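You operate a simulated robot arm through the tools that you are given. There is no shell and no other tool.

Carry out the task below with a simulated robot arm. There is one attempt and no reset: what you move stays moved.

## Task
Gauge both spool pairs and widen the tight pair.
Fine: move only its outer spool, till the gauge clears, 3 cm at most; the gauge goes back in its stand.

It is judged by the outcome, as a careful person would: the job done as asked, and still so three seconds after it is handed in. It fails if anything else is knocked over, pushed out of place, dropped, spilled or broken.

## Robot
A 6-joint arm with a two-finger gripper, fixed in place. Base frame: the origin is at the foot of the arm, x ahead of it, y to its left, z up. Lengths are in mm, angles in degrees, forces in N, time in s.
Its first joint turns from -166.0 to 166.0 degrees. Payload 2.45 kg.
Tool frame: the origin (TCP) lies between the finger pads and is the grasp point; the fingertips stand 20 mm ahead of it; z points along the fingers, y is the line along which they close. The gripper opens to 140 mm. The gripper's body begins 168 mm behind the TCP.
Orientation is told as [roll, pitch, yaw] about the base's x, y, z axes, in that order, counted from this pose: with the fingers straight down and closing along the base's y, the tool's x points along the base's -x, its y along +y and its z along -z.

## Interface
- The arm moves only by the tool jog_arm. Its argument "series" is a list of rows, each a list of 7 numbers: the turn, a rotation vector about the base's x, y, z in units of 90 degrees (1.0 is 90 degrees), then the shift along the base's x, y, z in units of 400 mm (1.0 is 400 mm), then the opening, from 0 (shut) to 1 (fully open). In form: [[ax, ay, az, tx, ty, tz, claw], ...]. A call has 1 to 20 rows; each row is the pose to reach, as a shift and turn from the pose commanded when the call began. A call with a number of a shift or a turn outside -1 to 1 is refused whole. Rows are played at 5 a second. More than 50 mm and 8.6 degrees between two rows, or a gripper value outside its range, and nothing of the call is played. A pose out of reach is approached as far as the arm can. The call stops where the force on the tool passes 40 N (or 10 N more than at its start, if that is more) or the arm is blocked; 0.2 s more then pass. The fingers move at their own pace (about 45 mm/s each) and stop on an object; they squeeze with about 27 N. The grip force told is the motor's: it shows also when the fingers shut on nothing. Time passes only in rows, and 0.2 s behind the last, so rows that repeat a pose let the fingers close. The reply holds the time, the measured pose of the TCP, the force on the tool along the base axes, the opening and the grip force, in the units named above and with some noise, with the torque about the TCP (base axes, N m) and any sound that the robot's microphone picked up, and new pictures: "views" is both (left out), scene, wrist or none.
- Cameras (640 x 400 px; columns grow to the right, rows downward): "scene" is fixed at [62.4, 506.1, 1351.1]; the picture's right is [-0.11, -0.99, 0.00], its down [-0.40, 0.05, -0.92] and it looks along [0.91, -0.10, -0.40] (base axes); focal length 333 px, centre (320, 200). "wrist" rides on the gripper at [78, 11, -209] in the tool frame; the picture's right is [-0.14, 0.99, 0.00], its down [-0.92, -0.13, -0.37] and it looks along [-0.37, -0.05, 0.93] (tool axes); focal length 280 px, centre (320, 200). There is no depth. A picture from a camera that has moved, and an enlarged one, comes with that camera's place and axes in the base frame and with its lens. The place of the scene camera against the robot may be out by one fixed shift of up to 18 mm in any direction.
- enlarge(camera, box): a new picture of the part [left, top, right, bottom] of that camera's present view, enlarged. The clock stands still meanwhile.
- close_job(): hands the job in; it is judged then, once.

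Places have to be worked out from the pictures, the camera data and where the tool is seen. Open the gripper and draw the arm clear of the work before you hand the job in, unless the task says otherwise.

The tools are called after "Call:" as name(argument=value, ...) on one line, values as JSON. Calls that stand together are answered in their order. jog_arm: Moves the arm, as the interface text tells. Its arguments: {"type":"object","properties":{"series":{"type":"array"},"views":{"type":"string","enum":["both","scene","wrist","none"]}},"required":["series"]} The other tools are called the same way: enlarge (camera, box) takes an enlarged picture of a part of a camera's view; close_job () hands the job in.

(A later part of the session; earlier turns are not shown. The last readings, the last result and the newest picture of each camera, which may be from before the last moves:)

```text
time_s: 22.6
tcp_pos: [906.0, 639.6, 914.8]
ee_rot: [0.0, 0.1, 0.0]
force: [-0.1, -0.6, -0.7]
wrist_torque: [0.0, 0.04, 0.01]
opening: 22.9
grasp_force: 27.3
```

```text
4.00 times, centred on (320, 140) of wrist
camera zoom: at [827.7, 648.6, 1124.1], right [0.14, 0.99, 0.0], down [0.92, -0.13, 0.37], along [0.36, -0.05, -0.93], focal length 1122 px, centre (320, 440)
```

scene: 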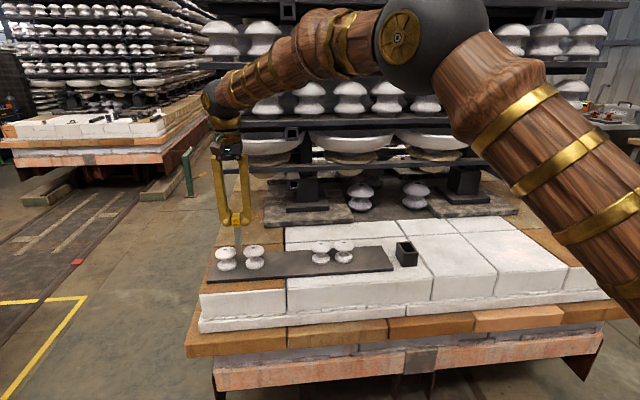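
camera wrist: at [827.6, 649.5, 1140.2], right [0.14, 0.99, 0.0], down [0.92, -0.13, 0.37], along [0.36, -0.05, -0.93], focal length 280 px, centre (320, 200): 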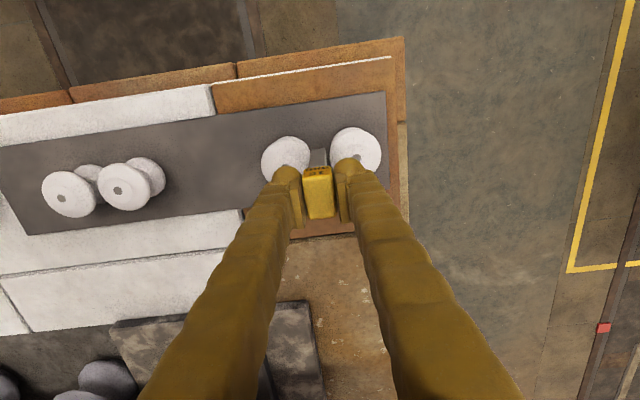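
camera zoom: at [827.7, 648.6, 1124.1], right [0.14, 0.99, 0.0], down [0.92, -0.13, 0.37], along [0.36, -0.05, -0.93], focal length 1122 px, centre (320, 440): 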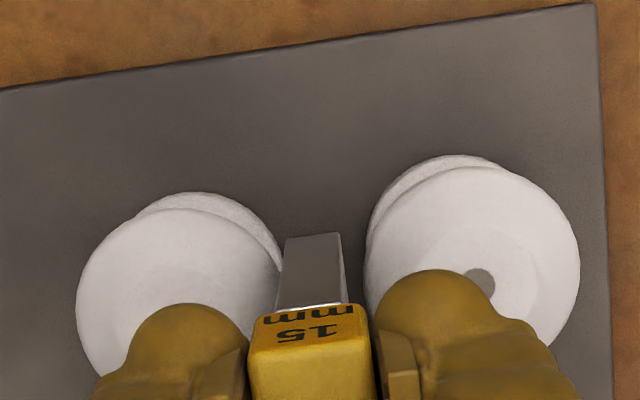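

There's no contact, but both views now show the blade about 1.3 mm toward the inner (−y) spool. I'll shift +1.2 mm in y and continue down in fine steps.

Call:
jog_arm(series=[[0, 0, 0, 0, 0.003, 0, 0.05], [0, 0, 0, 0, 0.003, -0.01, 0.05], [0, 0, 0, 0, 0.003, -0.02, 0.05], [0, 0, 0, 0, 0.003, -0.03, 0.05], [0, 0, 0, 0, 0.003, -0.04, 0.05]], views="none")

Call:
enlarge(camera="scene", box=[205, 200, 275, 280])

Call:
enlarge(camera="wrist", box=[255, 90, 385, 190])

```text
time_s: 23.8
tcp_pos: [906.2, 640.4, 899.2]
ee_rot: [0.0, 0.0, 0.0]
force: [-0.8, -0.4, -1.5]
wrist_torque: [-0.02, 0.03, 0.0]
opening: 23.0
grasp_force: 26.5
```

```text
5.00 times, centred on (240, 240) of scene
camera zoom: at [62.4, 506.1, 1351.1], right [-0.11, -0.99, 0.0], down [-0.4, 0.05, -0.92], along [0.91, -0.1, -0.4], focal length 1664 px, centre (720, 0)
```

zoom: 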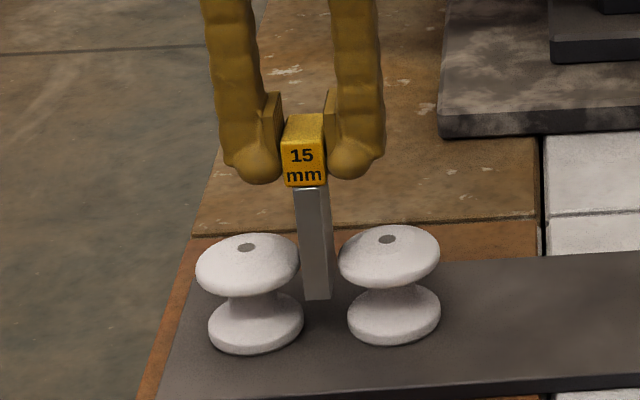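

```text
4.00 times, centred on (320, 140) of wrist
camera zoom: at [828.0, 650.3, 1108.0], right [0.14, 0.99, 0.0], down [0.92, -0.13, 0.37], along [0.37, -0.05, -0.93], focal length 1122 px, centre (320, 440)
```

zoom: 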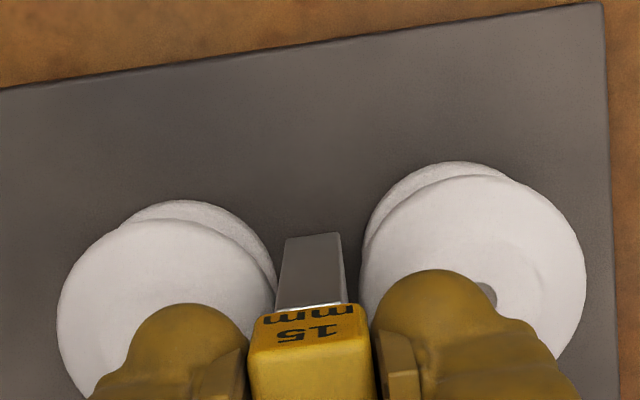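

The blade passes freely between the left pair's top flanges. I'll lower 20 mm more to run it past the waist and toward the lower flanges, keeping above the plate.

Call:
jog_arm(series=[[0, 0, 0, 0, 0, -0.01, 0.05], [0, 0, 0, 0, 0, -0.02, 0.05], [0, 0, 0, 0, 0, -0.03, 0.05], [0, 0, 0, 0, 0, -0.04, 0.05], [0, 0, 0, 0, 0, -0.05, 0.05], [0, 0, 0, 0, 0, -0.05, 0.05]], views="none")

Call:
enlarge(camera="scene", box=[205, 200, 275, 280])

```text
time_s: 25.2
tcp_pos: [905.7, 640.3, 878.8]
ee_rot: [0.0, 0.0, -0.1]
force: [0.0, 0.1, -1.3]
wrist_torque: [0.03, 0.04, 0.02]
opening: 22.9
grasp_force: 26.8
```

```text
5.00 times, centred on (240, 240) of scene
camera zoom: at [62.4, 506.1, 1351.1], right [-0.11, -0.99, 0.0], down [-0.4, 0.05, -0.92], along [0.91, -0.1, -0.4], focal length 1664 px, centre (720, 0)
```

zoom: 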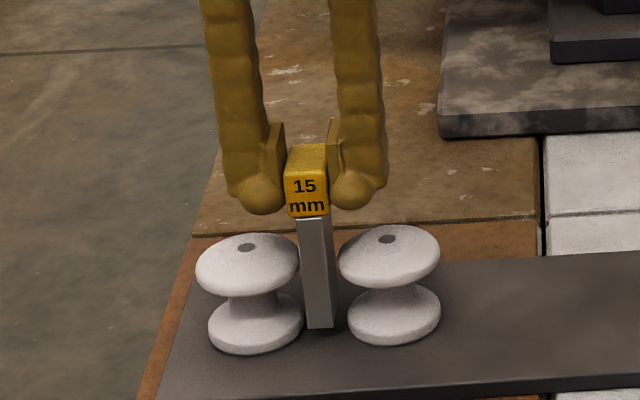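

The gauge clears the left pair with no contact force, so that pair is fine. I'll lift it straight out and carry it over the right pair's gap, near y≈363.6.

Call:
jog_arm(series=[[0, 0, 0, 0, 0, 0.05, 0.05], [0, 0, 0, 0, 0, 0.11, 0.05], [0, 0, 0, 0, 0, 0.18, 0.05], [0, 0, 0, 0, 0, 0.24, 0.05], [0, 0, 0, 0, -0.08, 0.26, 0.05], [0, 0, 0, 0, -0.19, 0.26, 0.05], [0, 0, 0, 0, -0.3, 0.26, 0.05], [0, 0, 0, 0, -0.41, 0.26, 0.05], [0, 0, 0, 0, -0.52, 0.26, 0.05], [0, 0, 0, 0, -0.62, 0.25, 0.05], [0, 0, 0, 0, -0.6922, 0.21, 0.05], [0, 0, 0, 0, -0.6922, 0.15, 0.05], [0, 0, 0, 0, -0.6922, 0.15, 0.05]], views="both")

Call:
enlarge(camera="wrist", box=[255, 90, 385, 190])

Call:
enlarge(camera="scene", box=[295, 195, 375, 275])

```text
time_s: 28.0
tcp_pos: [904.3, 364.0, 938.4]
ee_rot: [0.1, 0.0, 0.0]
force: [-0.8, 0.1, -1.3]
wrist_torque: [0.01, 0.03, 0.02]
opening: 22.6
grasp_force: 26.6
camera wrist: at [826.4, 374.3, 1147.5], right [0.14, 0.99, 0.0], down [0.92, -0.13, 0.37], along [0.36, -0.05, -0.93], focal length 280 px, centre (320, 200)
```

scene: 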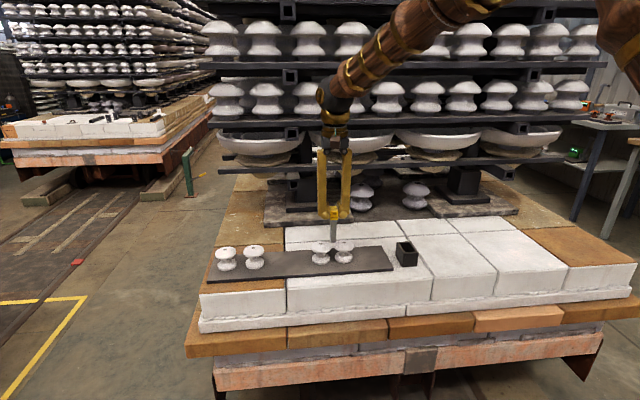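
wrist: 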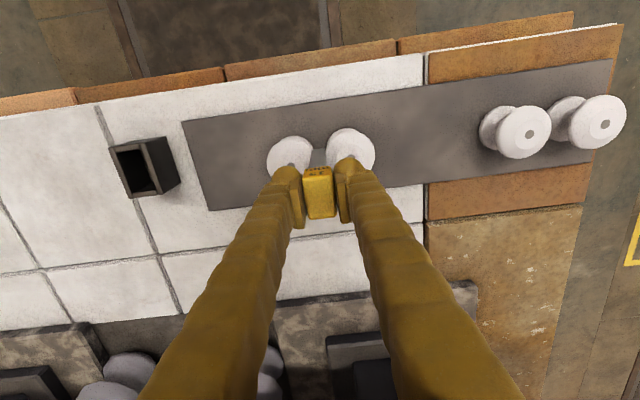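

```text
4.00 times, centred on (320, 140) of wrist
camera zoom: at [826.4, 374.3, 1147.5], right [0.14, 0.99, 0.0], down [0.92, -0.13, 0.37], along [0.36, -0.05, -0.93], focal length 1122 px, centre (320, 440)
```

zoom: 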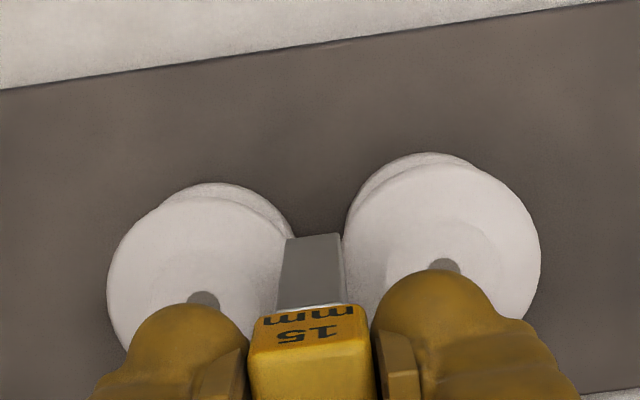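

```text
5.00 times, centred on (335, 235) of scene
camera zoom: at [62.4, 506.1, 1351.1], right [-0.11, -0.99, 0.0], down [-0.4, 0.05, -0.92], along [0.91, -0.1, -0.4], focal length 1664 px, centre (245, 25)
```

zoom: 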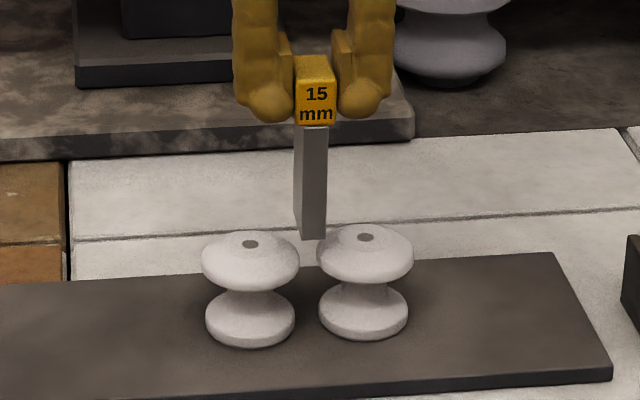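

The blade is visibly wider than the right pair's gap of about 10 mm. To gauge it without disturbing the inner spool, I'll shift 2.7 mm toward the outer spool and lower gently until it just touches that spool's flange.

Call:
jog_arm(series=[[0, 0, 0, 0, -0.007, -0.01, 0.05], [0, 0, 0, 0, -0.007, -0.02, 0.05], [0, 0, 0, 0, -0.007, -0.027, 0.05]], views="none")

Call:
enlarge(camera="wrist", box=[255, 90, 385, 190])

Call:
enlarge(camera="scene", box=[295, 195, 375, 275])

```text
time_s: 28.8
tcp_pos: [906.3, 362.0, 928.6]
ee_rot: [0.0, 0.0, 0.0]
force: [-0.1, 1.1, -1.8]
wrist_torque: [-0.05, -0.02, 0.04]
opening: 22.6
grasp_force: 27.2
```

```text
4.00 times, centred on (320, 140) of wrist
camera zoom: at [827.8, 371.8, 1137.3], right [0.14, 0.99, 0.0], down [0.92, -0.13, 0.37], along [0.37, -0.05, -0.93], focal length 1122 px, centre (320, 440)
```

zoom: 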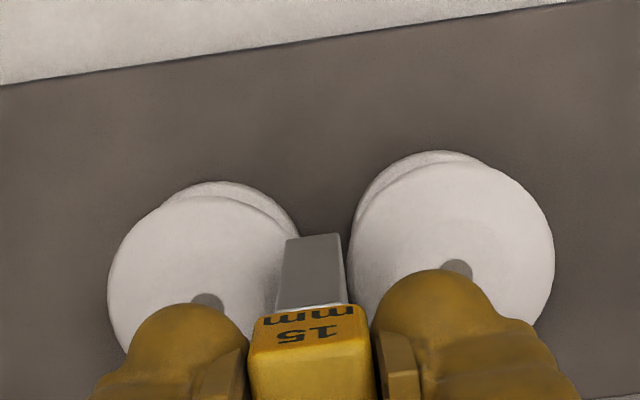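

```text
5.00 times, centred on (335, 235) of scene
camera zoom: at [62.4, 506.1, 1351.1], right [-0.11, -0.99, 0.0], down [-0.4, 0.05, -0.92], along [0.91, -0.1, -0.4], focal length 1664 px, centre (245, 25)
```

zoom: 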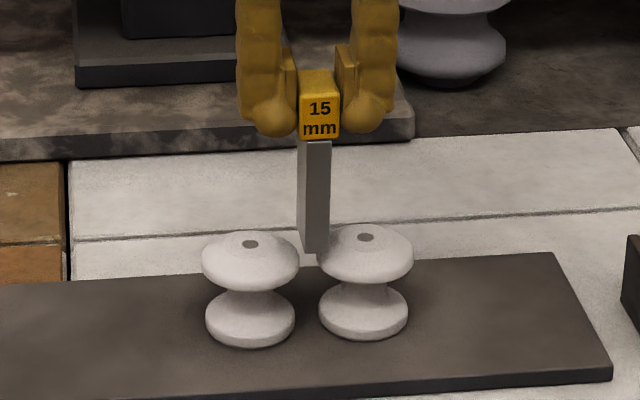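

The blade bottom is about 4 mm above the flange. I'll step down in small increments, checking force each time.

Call:
jog_arm(series=[[0, 0, 0, 0, 0, -0.002, 0.05], [0, 0, 0, 0, 0, -0.004, 0.05]], views="none")

Call:
jog_arm(series=[[0, 0, 0, 0, 0, -0.002, 0.05]], views="none")

Call:
jog_arm(series=[[0, 0, 0, 0, 0, -0.002, 0.05]], views="none")

```text
time_s: 29.4
tcp_pos: [906.0, 361.5, 927.6]
ee_rot: [0.0, 0.0, 0.0]
force: [0.1, -0.6, -1.3]
wrist_torque: [-0.03, -0.04, 0.0]
opening: 22.6
grasp_force: 27.0
```

```text
time_s: 29.8
tcp_pos: [905.5, 361.3, 926.4]
ee_rot: [0.0, 0.0, -0.1]
force: [-0.7, 0.6, -1.5]
wrist_torque: [-0.03, 0.03, 0.0]
opening: 22.8
grasp_force: 27.2
```

```text
time_s: 30.2
tcp_pos: [905.2, 361.6, 925.1]
ee_rot: [0.0, 0.0, 0.0]
force: [-0.2, 0.4, -1.1]
wrist_torque: [0.01, 0.0, -0.04]
opening: 23.0
grasp_force: 26.6
```

There's no contact yet, with force z steady at about −1.3 N. I'll keep stepping.

Call:
jog_arm(series=[[0, 0, 0, 0, 0, -0.002, 0.05]], views="none")

Call:
jog_arm(series=[[0, 0, 0, 0, 0, -0.002, 0.05]], views="none")

Call:
enlarge(camera="scene", box=[310, 225, 360, 270])

```text
time_s: 30.6
tcp_pos: [905.7, 360.2, 924.6]
ee_rot: [0.0, 0.0, 0.0]
force: [-0.8, -0.5, -1.4]
wrist_torque: [-0.01, 0.0, 0.0]
opening: 22.4
grasp_force: 26.9
```

```text
time_s: 31.0
tcp_pos: [904.9, 360.9, 924.3]
ee_rot: [0.0, 0.1, 0.1]
force: [-0.2, -0.5, -1.5]
wrist_torque: [0.02, -0.01, 0.04]
opening: 23.0
grasp_force: 26.3
```

```text
8.89 times, centred on (335, 248) of scene
camera zoom: at [62.4, 506.1, 1351.1], right [-0.11, -0.99, 0.0], down [-0.4, 0.05, -0.92], along [0.91, -0.1, -0.4], focal length 2958 px, centre (187, -222)
```

zoom: 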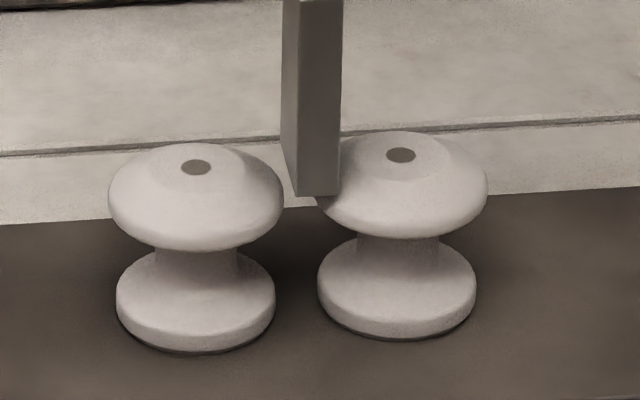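

The picture shows the blade overlapping the outer (right) spool's flange edge while clear of the inner one. I'll keep stepping down to find contact.

Call:
jog_arm(series=[[0, 0, 0, 0, 0, -0.002, 0.05]], views="none")

Call:
jog_arm(series=[[0, 0, 0, 0, 0, -0.002, 0.05]], views="none")

Call:
enlarge(camera="scene", box=[310, 225, 360, 270])

```text
time_s: 31.4
tcp_pos: [904.8, 361.9, 923.1]
ee_rot: [0.0, 0.0, 0.0]
force: [1.2, -1.0, -0.7]
wrist_torque: [0.0, -0.02, -0.01]
opening: 22.9
grasp_force: 26.7
```

```text
time_s: 31.8
tcp_pos: [906.0, 361.3, 922.9]
ee_rot: [0.0, 0.0, 0.0]
force: [0.5, 0.8, 3.9]
wrist_torque: [0.08, 0.02, 0.0]
opening: 22.9
grasp_force: 27.5
```

```text
8.89 times, centred on (335, 248) of scene
camera zoom: at [62.4, 506.1, 1351.1], right [-0.11, -0.99, 0.0], down [-0.4, 0.05, -0.92], along [0.91, -0.1, -0.4], focal length 2958 px, centre (187, -222)
```

zoom: 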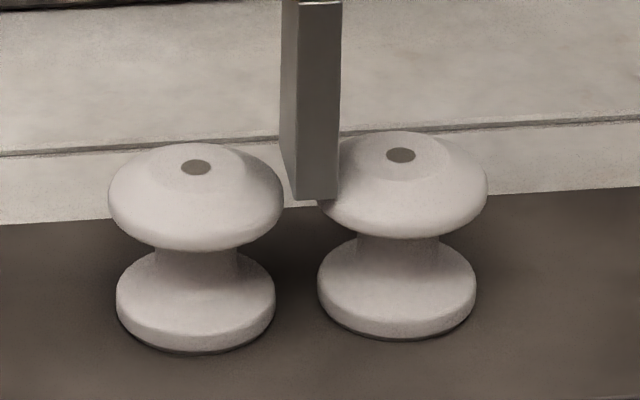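

Contact registers at about +5 N with the blade resting on the outer spool's flange, so the gauge will not pass and the right pair is confirmed tight. I'll withdraw upward and carry the gauge back above its stand.

Call:
jog_arm(series=[[0, 0, 0, 0, 0, 0.03, 0.05], [0, 0, 0, 0, 0, 0.08, 0.05], [0, 0, 0, 0, 0, 0.123, 0.05], [0, 0, 0, -0.005, -0.08, 0.123, 0.05], [0, 0, 0, -0.01, -0.18, 0.123, 0.05], [0, 0, 0, -0.02, -0.28, 0.123, 0.05], [0, 0, 0, -0.03, -0.38, 0.123, 0.05], [0, 0, 0, -0.0368, -0.48, 0.123, 0.05], [0, 0, 0, -0.0368, -0.5651, 0.123, 0.05], [0, 0, 0, -0.0368, -0.5651, 0.123, 0.05], [0, 0, 0, -0.0368, -0.5651, 0.123, 0.05]], views="both")

Call:
enlarge(camera="wrist", box=[280, 110, 360, 230])

Call:
enlarge(camera="scene", box=[310, 190, 450, 275])

```text
time_s: 34.2
tcp_pos: [890.6, 133.1, 970.0]
ee_rot: [0.0, 0.0, -0.1]
force: [-0.7, -0.2, -0.8]
wrist_torque: [0.0, -0.02, 0.03]
opening: 23.1
grasp_force: 26.9
camera wrist: at [812.8, 143.2, 1179.5], right [0.14, 0.99, 0.0], down [0.92, -0.13, 0.37], along [0.36, -0.05, -0.93], focal length 280 px, centre (320, 200)
```

scene: 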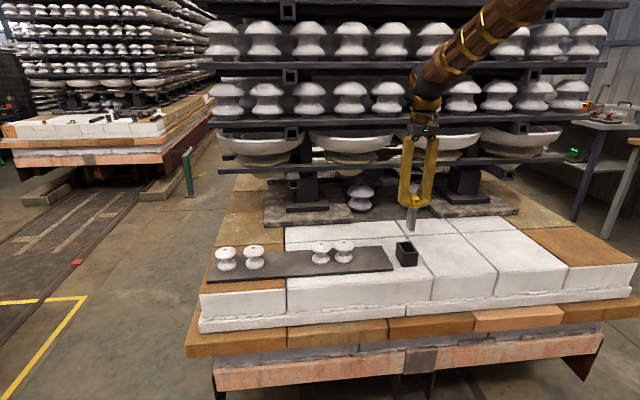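
wrist: 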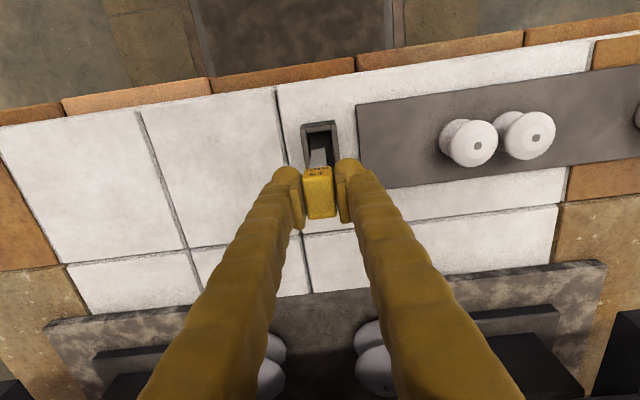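

```text
3.33 times, centred on (320, 170) of wrist
camera zoom: at [812.8, 143.2, 1179.5], right [0.14, 0.99, 0.0], down [0.92, -0.13, 0.37], along [0.36, -0.05, -0.93], focal length 935 px, centre (320, 300)
```

zoom: 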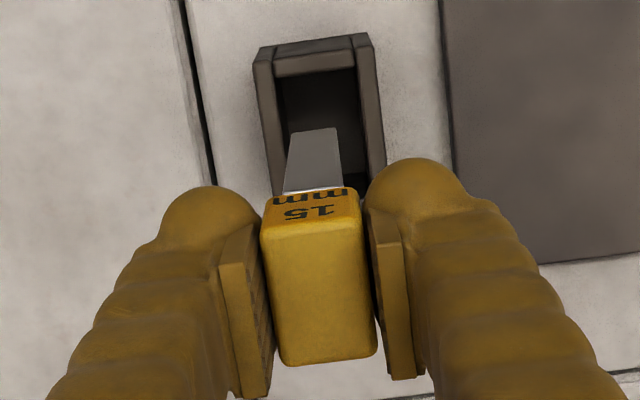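

```text
4.57 times, centred on (380, 232) of scene
camera zoom: at [62.4, 506.1, 1351.1], right [-0.11, -0.99, 0.0], down [-0.4, 0.05, -0.92], along [0.91, -0.1, -0.4], focal length 1521 px, centre (46, 51)
```

zoom: 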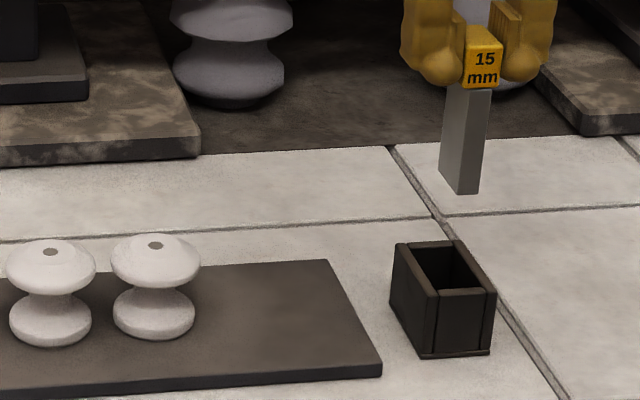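

The arm's true position (from the camera place) is about 1–2 mm off in y compared with when I lifted the gauge, so I'll align visually. I'll look closely at the stand's interior first.

Call:
enlarge(camera="wrist", box=[295, 112, 345, 172])

Call:
enlarge(camera="scene", box=[390, 225, 425, 275])

```text
6.67 times, centred on (320, 142) of wrist
camera zoom: at [812.8, 143.2, 1179.5], right [0.14, 0.99, 0.0], down [0.92, -0.13, 0.37], along [0.36, -0.05, -0.93], focal length 1869 px, centre (320, 587)
```

zoom: 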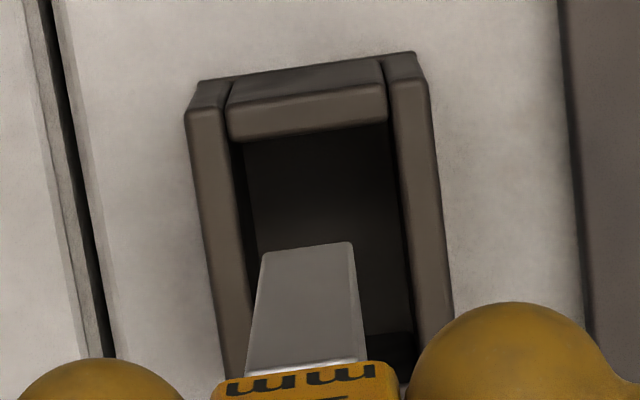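

```text
8.00 times, centred on (408, 250) of scene
camera zoom: at [62.4, 506.1, 1351.1], right [-0.11, -0.99, 0.0], down [-0.4, 0.05, -0.92], along [0.91, -0.1, -0.4], focal length 2662 px, centre (-380, -200)
```

zoom: 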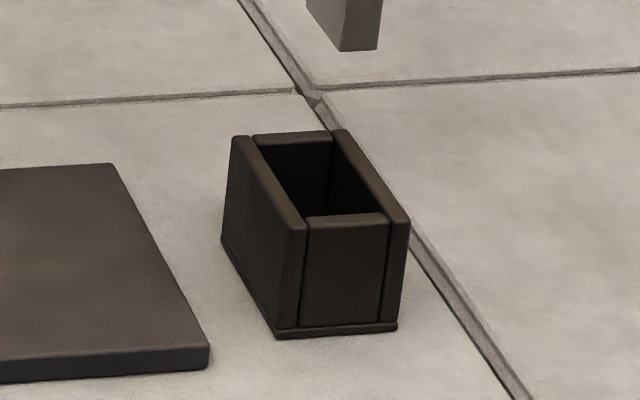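

The stand is an open box with about 7 mm clearance each side of the blade. I'll shift +1 mm in y and lower the gauge to about 3 mm above its seat.

Call:
jog_arm(series=[[0, 0, 0, 0, 0.0025, -0.05, 0.05], [0, 0, 0, 0, 0.0025, -0.11, 0.05], [0, 0, 0, 0, 0.0025, -0.17, 0.05], [0, 0, 0, 0, 0.0025, -0.22, 0.05], [0, 0, 0, 0, 0.0025, -0.255, 0.05], [0, 0, 0, 0, 0.0025, -0.2675, 0.05], [0, 0, 0, 0, 0.0025, -0.2675, 0.05]], views="both")

Call:
enlarge(camera="wrist", box=[280, 120, 360, 230])

```text
time_s: 35.8
tcp_pos: [890.3, 135.3, 863.0]
ee_rot: [0.0, -0.1, 0.0]
force: [0.2, -0.1, -1.7]
wrist_torque: [0.0, -0.03, 0.0]
opening: 22.3
grasp_force: 27.3
camera wrist: at [812.4, 146.2, 1072.9], right [0.14, 0.99, 0.0], down [0.92, -0.13, 0.37], along [0.37, -0.05, -0.93], focal length 280 px, centre (320, 200)
```

scene: 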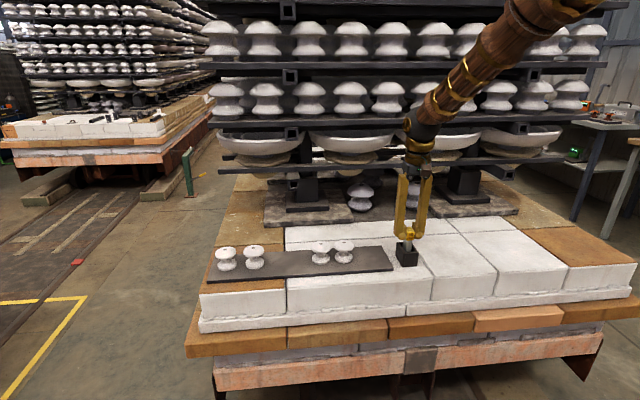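
wrist: 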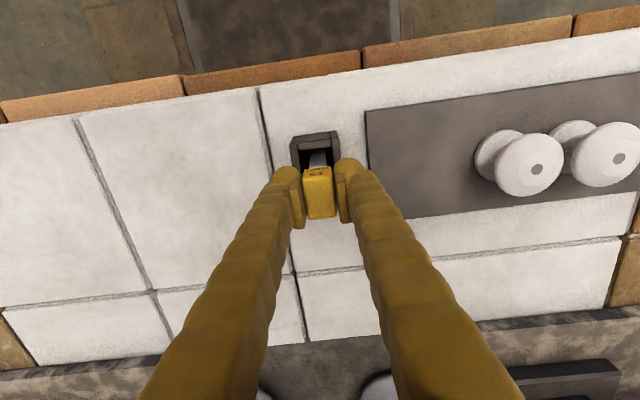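

```text
3.64 times, centred on (320, 175) of wrist
camera zoom: at [812.4, 146.2, 1072.9], right [0.14, 0.99, 0.0], down [0.92, -0.13, 0.37], along [0.37, -0.05, -0.93], focal length 1020 px, centre (320, 291)
```

zoom: 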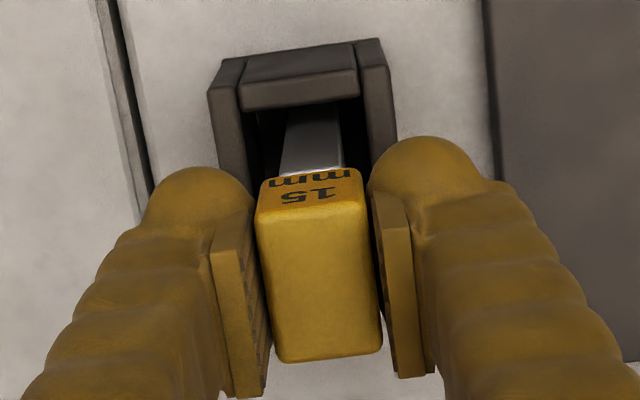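

The gauge is inside its stand, about 3 mm above the seat and centred. I'll lower it in small steps to feel for the floor.

Call:
jog_arm(series=[[0, 0, 0, 0, -0.002, -0.002, 0.05], [0, 0, 0, 0, -0.002, -0.005, 0.05]], views="none")

Call:
jog_arm(series=[[0, 0, 0, 0, 0, -0.002, 0.05]], views="none")

Call:
jog_arm(series=[[0, 0, 0, 0, 0, -0.001, 0.05]], views="none")

```text
time_s: 36.4
tcp_pos: [891.0, 136.6, 861.3]
ee_rot: [0.1, 0.0, 0.0]
force: [0.8, 0.2, -1.9]
wrist_torque: [0.0, 0.0, 0.0]
opening: 22.6
grasp_force: 26.5
```

```text
time_s: 36.8
tcp_pos: [892.2, 135.6, 861.0]
ee_rot: [0.1, 0.1, 0.0]
force: [0.2, -0.4, 0.1]
wrist_torque: [-0.06, -0.01, -0.03]
opening: 22.9
grasp_force: 27.3
```

```text
time_s: 37.2
tcp_pos: [890.8, 135.8, 861.1]
ee_rot: [0.0, 0.0, -0.1]
force: [-1.6, 0.2, 2.6]
wrist_torque: [-0.01, 0.12, 0.02]
opening: 22.9
grasp_force: 27.4
```

The gauge is seated, with the floor reaction rising to +2.6 N. I'll open the fingers gently.

Call:
jog_arm(series=[[0, 0, 0, 0, 0, 0, 0.17], [0, 0, 0, 0, 0, 0, 0.2], [0, 0, 0, 0, 0, 0, 0.25], [0, 0, 0, 0, 0, 0, 0.35], [0, 0, 0, 0, 0, 0, 0.43], [0, 0, 0, 0, 0, 0, 0.43]], views="both")

Call:
enlarge(camera="wrist", box=[270, 120, 370, 230])

Call:
enlarge(camera="scene", box=[370, 205, 450, 275])

```text
time_s: 38.6
tcp_pos: [890.4, 136.0, 861.5]
ee_rot: [0.0, 0.1, -0.1]
force: [0.5, 0.8, 0.0]
wrist_torque: [0.02, -0.01, 0.0]
opening: 60.4
grasp_force: 0.0
camera wrist: at [813.3, 145.4, 1069.9], right [0.14, 0.99, 0.0], down [0.92, -0.13, 0.37], along [0.36, -0.05, -0.93], focal length 280 px, centre (320, 200)
```

scene: 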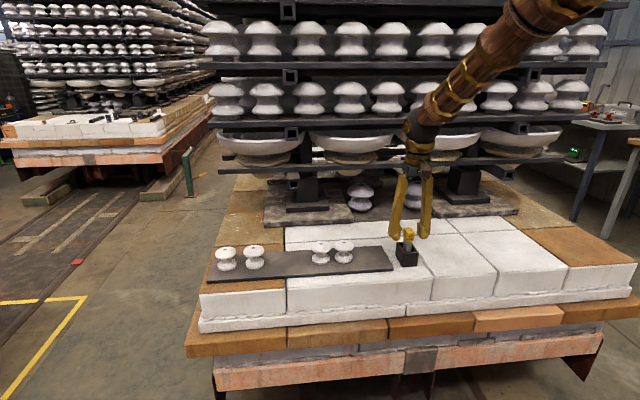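
wrist: 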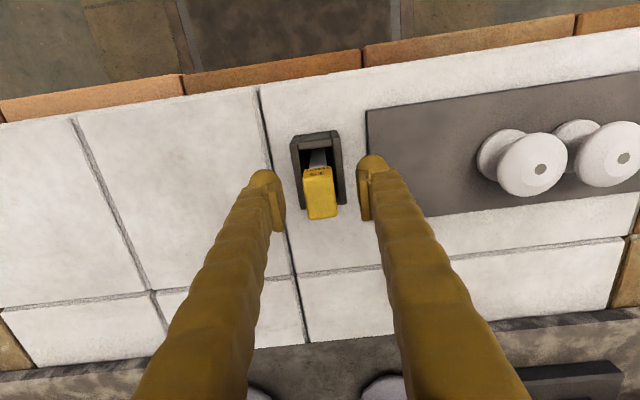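

```text
3.64 times, centred on (320, 175) of wrist
camera zoom: at [813.3, 145.4, 1069.9], right [0.14, 0.99, 0.0], down [0.92, -0.13, 0.37], along [0.36, -0.05, -0.93], focal length 1020 px, centre (320, 291)
```

zoom: 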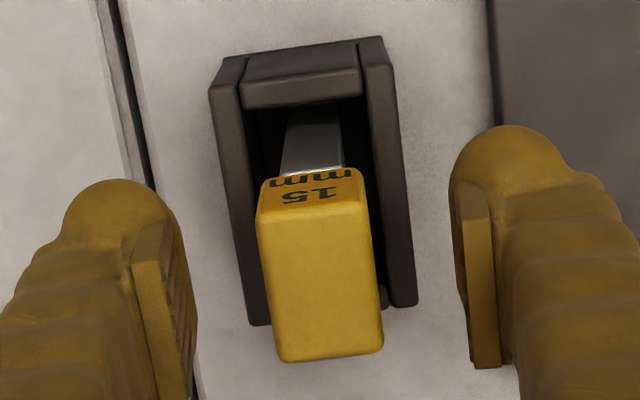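

```text
5.71 times, centred on (410, 240) of scene
camera zoom: at [62.4, 506.1, 1351.1], right [-0.11, -0.99, 0.0], down [-0.4, 0.05, -0.92], along [0.91, -0.1, -0.4], focal length 1901 px, centre (-194, -29)
```

zoom: 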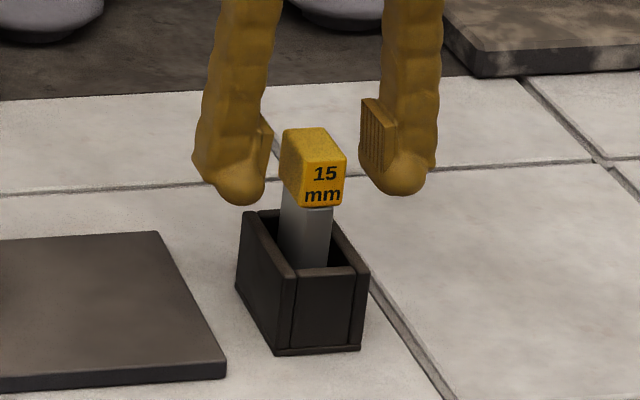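

The gauge stands upright and free in its stand. I'll rise clear, then swing over to the outer spool of the right pair at (906, 329), yawing 90° so the fingers close along x and stay away from the neighbouring spool.

Call:
jog_arm(series=[[0, 0, 0, 0, 0, 0.06, 0.43], [0, 0, 0, 0, 0, 0.16, 0.43], [0, 0, 0, 0, 0, 0.26, 0.43], [0, 0, 0, 0, 0, 0.34, 0.43], [0, 0, 0.083, 0.003, 0.04, 0.34, 0.45], [0, 0, 0.166, 0.006, 0.08, 0.34, 0.47], [0, 0, 0.25, 0.009, 0.12, 0.34, 0.5], [0, 0, 0.333, 0.012, 0.16, 0.34, 0.53], [0, 0, 0.416, 0.015, 0.2, 0.34, 0.57], [0, 0, 0.5, 0.018, 0.24, 0.34, 0.6], [0, 0, 0.583, 0.021, 0.28, 0.34, 0.63], [0, 0, 0.666, 0.024, 0.32, 0.34, 0.66], [0, 0, 0.75, 0.028, 0.36, 0.34, 0.69], [0, 0, 0.833, 0.032, 0.4, 0.34, 0.72], [0, 0, 0.916, 0.036, 0.44, 0.34, 0.72], [0, 0, 1.0, 0.0375, 0.482, 0.34, 0.72], [0, 0, 1.0, 0.0375, 0.482, 0.34, 0.72]], views="both")

```text
time_s: 42.2
tcp_pos: [906.6, 328.2, 997.0]
ee_rot: [0.0, 0.0, 90.2]
force: [0.2, 0.1, 0.1]
wrist_torque: [-0.01, 0.02, 0.01]
opening: 100.8
grasp_force: 0.1
camera wrist: at [895.5, 248.6, 1206.2], right [-0.99, 0.14, 0.0], down [0.13, 0.92, 0.37], along [0.05, 0.37, -0.93], focal length 280 px, centre (320, 200)
```

scene: 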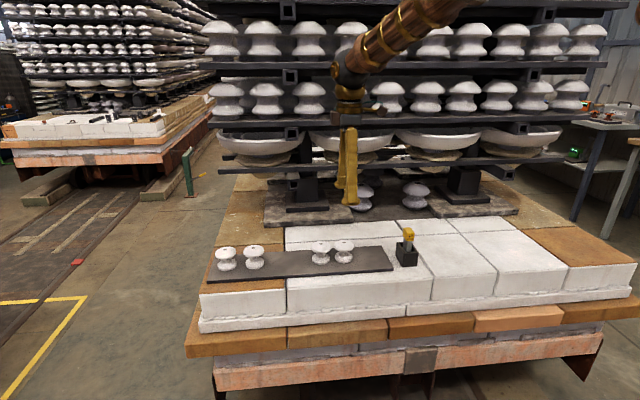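
wrist: 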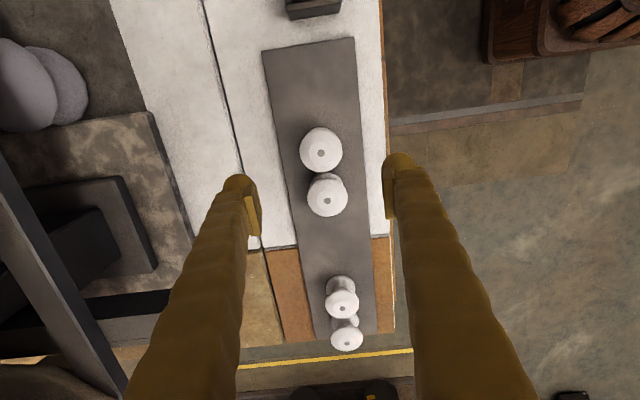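

The yaw worked, and the view looks straight along the pair line. I'll enlarge to refine the outer spool's position.

Call:
enlarge(camera="wrist", box=[280, 115, 370, 225])

Call:
enlarge(camera="wrist", box=[220, 150, 430, 280])

```text
3.64 times, centred on (325, 170) of wrist
camera zoom: at [895.5, 248.6, 1206.2], right [-0.99, 0.14, 0.0], down [0.13, 0.92, 0.37], along [0.05, 0.37, -0.93], focal length 1020 px, centre (302, 309)
```

zoom: 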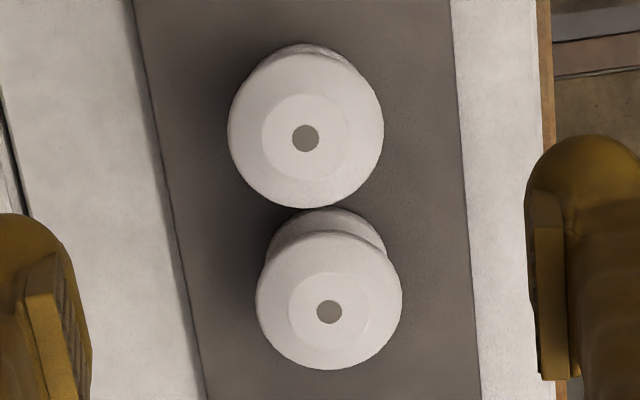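

```text
3.05 times, centred on (325, 215) of wrist
camera zoom: at [895.5, 248.6, 1206.2], right [-0.99, 0.14, 0.0], down [0.13, 0.92, 0.37], along [0.05, 0.37, -0.93], focal length 854 px, centre (305, 154)
```

zoom: 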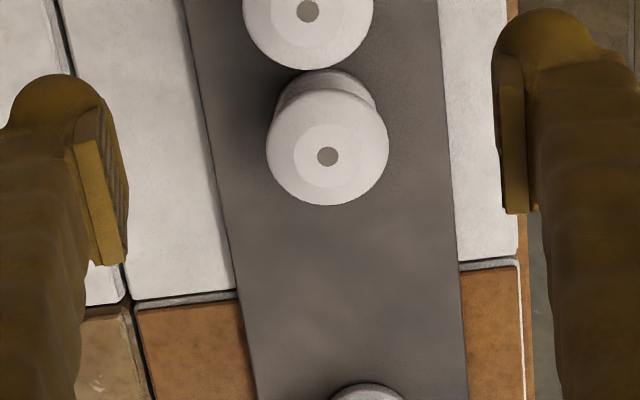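

The outer spool reads (905.4, 329.7), about +3 mm in y and −1 mm in x from the tool axis. I'll correct that and descend to just above the spool (tips at z≈830).

Call:
jog_arm(series=[[0, 0, 0, -0.0025, 0.006, -0.08, 0.72], [0, 0, 0, -0.0025, 0.006, -0.17, 0.72], [0, 0, 0, -0.0025, 0.006, -0.26, 0.72], [0, 0, 0, -0.0025, 0.006, -0.33, 0.72], [0, 0, 0, -0.0025, 0.006, -0.355, 0.72], [0, 0, 0, -0.0025, 0.006, -0.355, 0.72]], views="both")

Call:
enlarge(camera="wrist", box=[230, 120, 410, 240])

Call:
enlarge(camera="scene", box=[295, 195, 375, 275])

```text
time_s: 43.6
tcp_pos: [905.3, 333.2, 856.2]
ee_rot: [0.0, 0.0, 89.9]
force: [0.8, -0.3, -0.1]
wrist_torque: [0.0, 0.02, -0.01]
opening: 101.0
grasp_force: 0.0
camera wrist: at [894.4, 252.5, 1064.9], right [-0.99, 0.14, 0.0], down [0.13, 0.92, 0.37], along [0.05, 0.36, -0.93], focal length 280 px, centre (320, 200)
```

scene: 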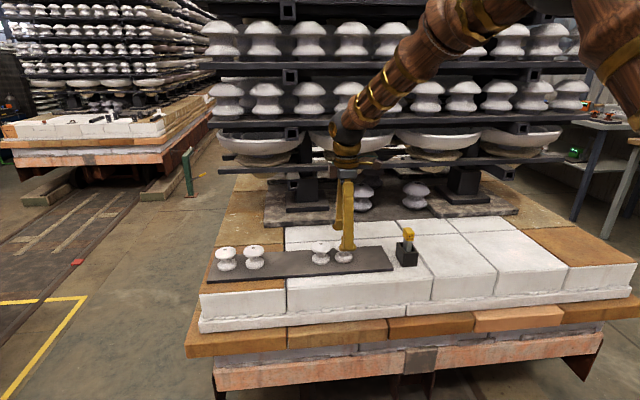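
wrist: 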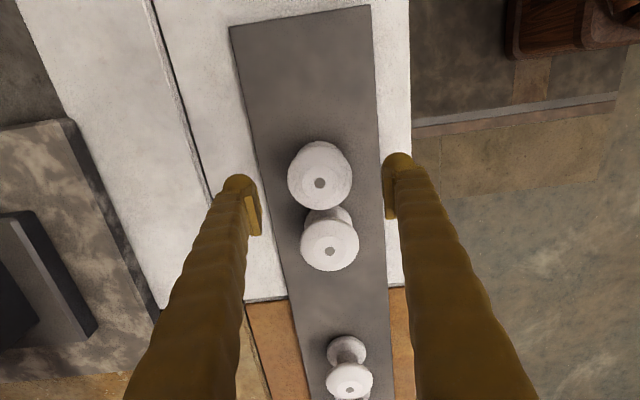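

```text
3.33 times, centred on (320, 180) of wrist
camera zoom: at [894.4, 252.5, 1064.9], right [-0.99, 0.14, 0.0], down [0.13, 0.92, 0.37], along [0.05, 0.36, -0.93], focal length 935 px, centre (320, 267)
```

zoom: 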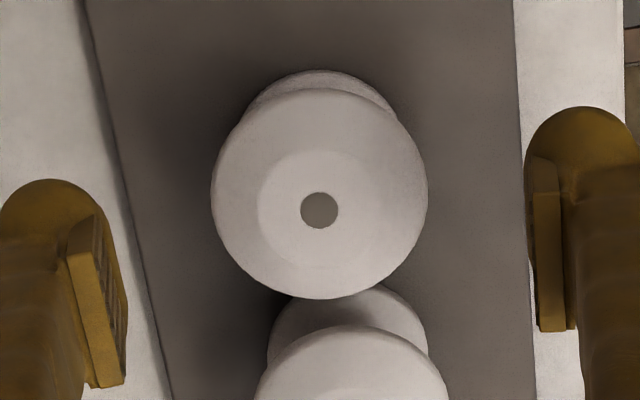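

```text
5.00 times, centred on (335, 235) of scene
camera zoom: at [62.4, 506.1, 1351.1], right [-0.11, -0.99, 0.0], down [-0.4, 0.05, -0.92], along [0.91, -0.1, -0.4], focal length 1664 px, centre (245, 25)
```

zoom: 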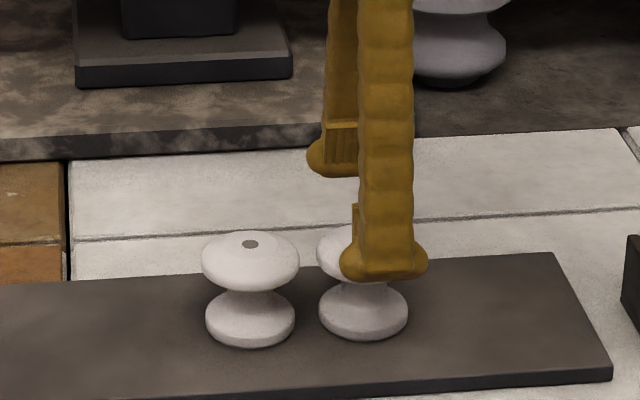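

The spool is centred between the fingers within about 1 mm. I'll descend to TCP z≈808 so the pads straddle its top flange, with the tips well above the plate.

Call:
jog_arm(series=[[0, 0, 0, 0, -0.002, -0.03, 0.72], [0, 0, 0, 0, -0.002, -0.06, 0.72], [0, 0, 0, 0, -0.002, -0.09, 0.72], [0, 0, 0, 0, -0.002, -0.118, 0.72], [0, 0, 0, 0, -0.002, -0.118, 0.72]], views="both")

Call:
enlarge(camera="wrist", box=[230, 140, 410, 260])

Call:
enlarge(camera="scene", box=[295, 195, 375, 275])

```text
time_s: 44.8
tcp_pos: [904.0, 330.1, 808.0]
ee_rot: [-0.1, 0.0, 90.1]
force: [-0.2, -0.3, 0.4]
wrist_torque: [-0.04, 0.02, 0.01]
opening: 100.6
grasp_force: 0.0
camera wrist: at [893.6, 250.7, 1017.3], right [-0.99, 0.14, 0.0], down [0.13, 0.92, 0.37], along [0.05, 0.37, -0.93], focal length 280 px, centre (320, 200)
```

scene: 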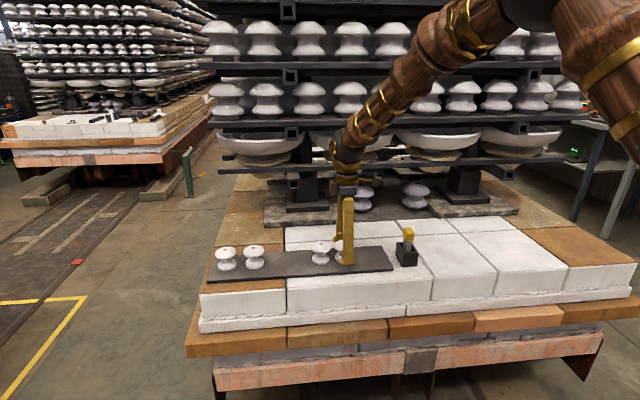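
wrist: 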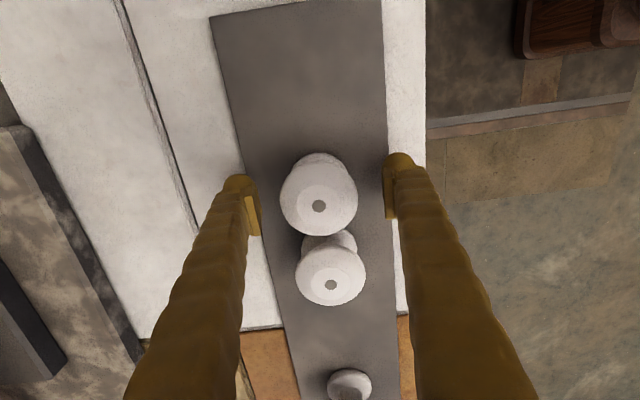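

```text
3.33 times, centred on (320, 200) of wrist
camera zoom: at [893.6, 250.7, 1017.3], right [-0.99, 0.14, 0.0], down [0.13, 0.92, 0.37], along [0.05, 0.37, -0.93], focal length 935 px, centre (320, 200)
```

zoom: 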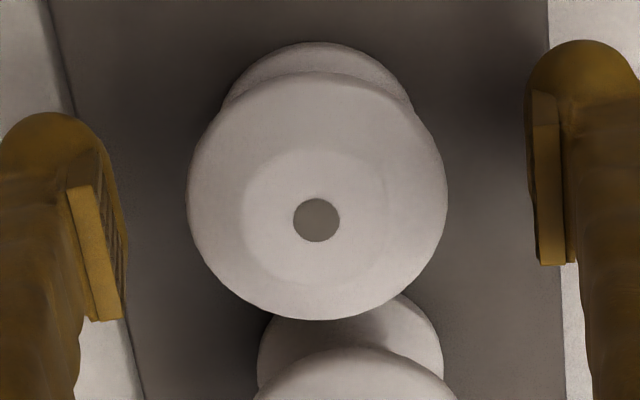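

```text
5.00 times, centred on (335, 235) of scene
camera zoom: at [62.4, 506.1, 1351.1], right [-0.11, -0.99, 0.0], down [-0.4, 0.05, -0.92], along [0.91, -0.1, -0.4], focal length 1664 px, centre (245, 25)
```

zoom: 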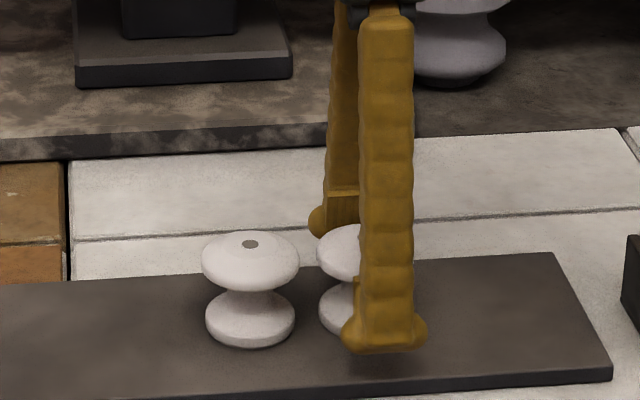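

It's aligned within about 1 mm. I'll nudge +0.8 mm in x and close slowly on the outer spool's flange.

Call:
jog_arm(series=[[0, 0, 0, 0.002, 0.001, 0, 0.6], [0, 0, 0, 0.002, 0.001, 0, 0.52], [0, 0, 0, 0.002, 0.001, 0, 0.48], [0, 0, 0, 0.002, 0.001, 0, 0.46], [0, 0, 0, 0.002, 0.001, 0, 0.44], [0, 0, 0, 0.002, 0.001, 0, 0.42], [0, 0, 0, 0.002, 0.001, 0, 0.4], [0, 0, 0, 0.002, 0.001, 0, 0.38], [0, 0, 0, 0.002, 0.001, 0, 0.38]], views="both")

Call:
enlarge(camera="wrist", box=[230, 140, 410, 300])

Call:
enlarge(camera="scene", box=[295, 195, 375, 275])

```text
time_s: 46.8
tcp_pos: [905.1, 330.1, 808.5]
ee_rot: [0.0, -0.1, 89.9]
force: [-1.9, -0.1, 0.1]
wrist_torque: [0.02, -0.03, -0.02]
opening: 59.5
grasp_force: 27.2
camera wrist: at [894.5, 251.1, 1017.5], right [-0.99, 0.14, 0.0], down [0.13, 0.92, 0.37], along [0.05, 0.36, -0.93], focal length 280 px, centre (320, 200)
```

scene: 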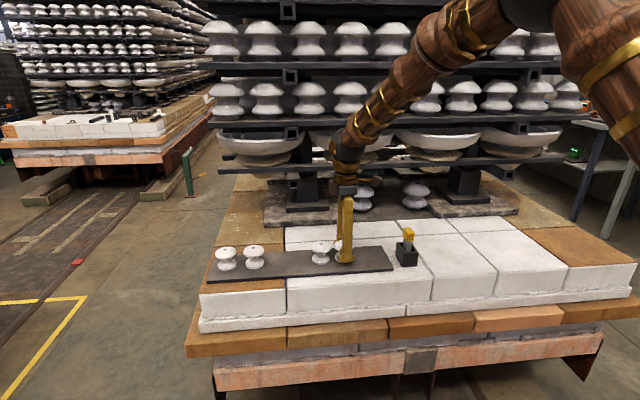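
wrist: 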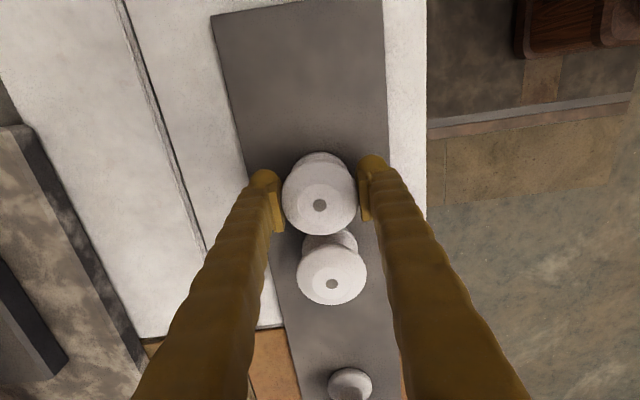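

```text
2.50 times, centred on (320, 220) of wrist
camera zoom: at [894.5, 251.1, 1017.5], right [-0.99, 0.14, 0.0], down [0.13, 0.92, 0.37], along [0.05, 0.36, -0.93], focal length 701 px, centre (320, 150)
```

zoom: 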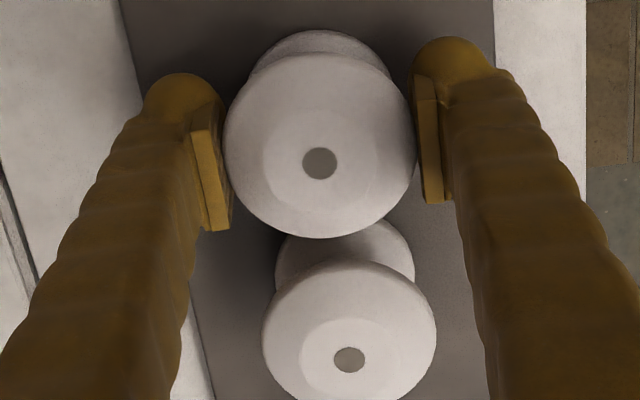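

```text
5.00 times, centred on (335, 235) of scene
camera zoom: at [62.4, 506.1, 1351.1], right [-0.11, -0.99, 0.0], down [-0.4, 0.05, -0.92], along [0.91, -0.1, -0.4], focal length 1664 px, centre (245, 25)
```

zoom: 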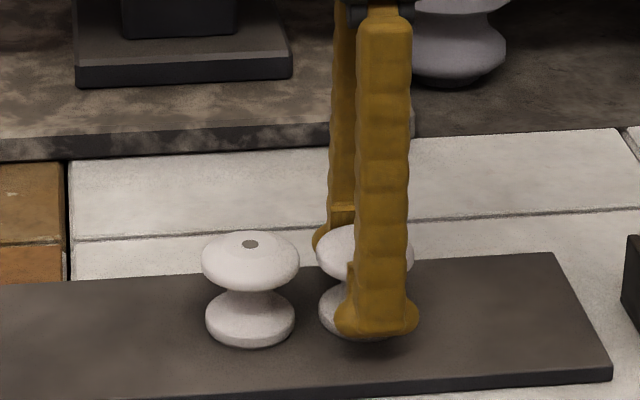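

It's gripped at 59.5 mm diameter, so the gap is about 10.7 mm. I'll slide the outer spool 10 mm outward (−y), slowly.

Call:
jog_arm(series=[[0, 0, 0, 0, -0.003, 0, 0.38], [0, 0, 0, 0, -0.006, 0, 0.38], [0, 0, 0, 0, -0.009, 0, 0.38], [0, 0, 0, 0, -0.012, 0, 0.38], [0, 0, 0, 0, -0.015, 0, 0.38], [0, 0, 0, 0, -0.018, 0, 0.38], [0, 0, 0, 0, -0.021, 0, 0.38], [0, 0, 0, 0, -0.025, 0, 0.38], [0, 0, 0, 0, -0.025, 0, 0.38]], views="both")

Call:
enlarge(camera="wrist", box=[230, 140, 410, 300])

Call:
enlarge(camera="scene", box=[295, 195, 375, 275])

```text
time_s: 48.8
tcp_pos: [904.8, 319.7, 807.2]
ee_rot: [-0.1, 0.0, 89.9]
force: [0.4, 2.6, 3.5]
wrist_torque: [0.04, -0.01, 0.01]
opening: 59.7
grasp_force: 27.3
camera wrist: at [894.7, 240.4, 1017.5], right [-0.99, 0.14, 0.0], down [0.13, 0.92, 0.37], along [0.05, 0.36, -0.93], focal length 280 px, centre (320, 200)
```

scene: 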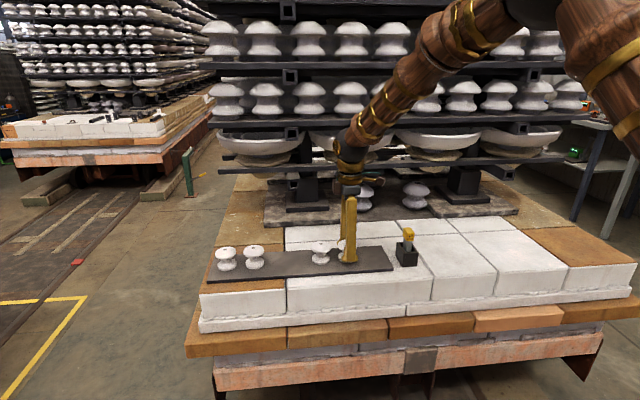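
wrist: 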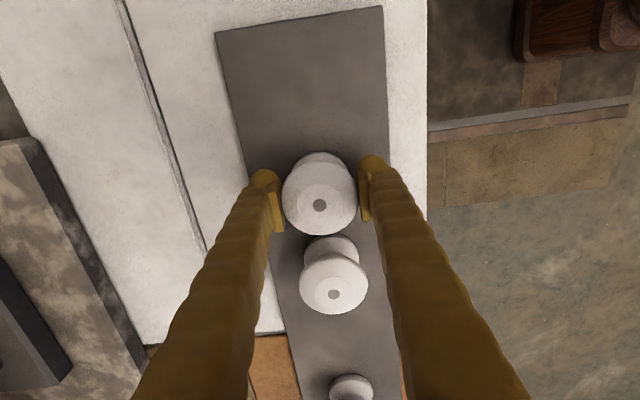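

```text
2.50 times, centred on (320, 220) of wrist
camera zoom: at [894.7, 240.4, 1017.5], right [-0.99, 0.14, 0.0], down [0.13, 0.92, 0.37], along [0.05, 0.36, -0.93], focal length 701 px, centre (320, 150)
```

zoom: 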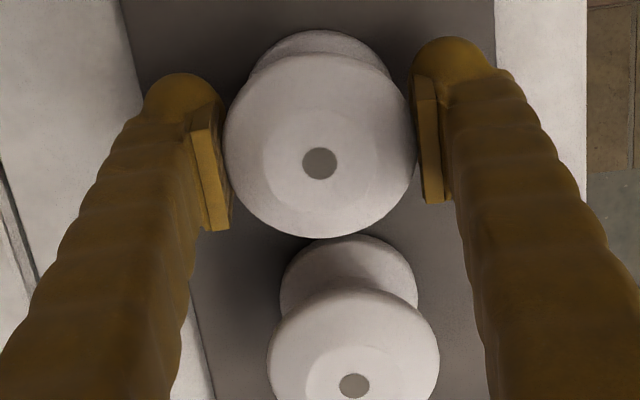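

```text
5.00 times, centred on (335, 235) of scene
camera zoom: at [62.4, 506.1, 1351.1], right [-0.11, -0.99, 0.0], down [-0.4, 0.05, -0.92], along [0.91, -0.1, -0.4], focal length 1664 px, centre (245, 25)
```

zoom: 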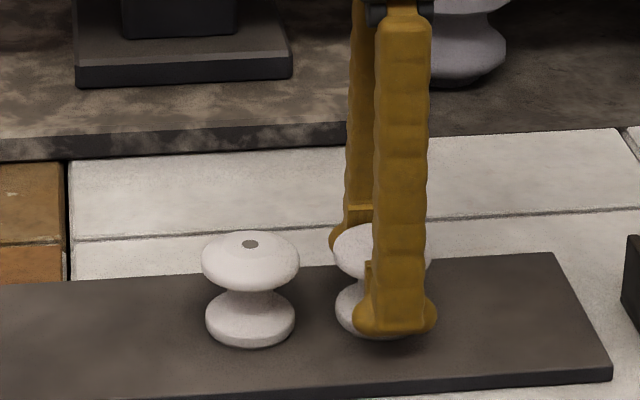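

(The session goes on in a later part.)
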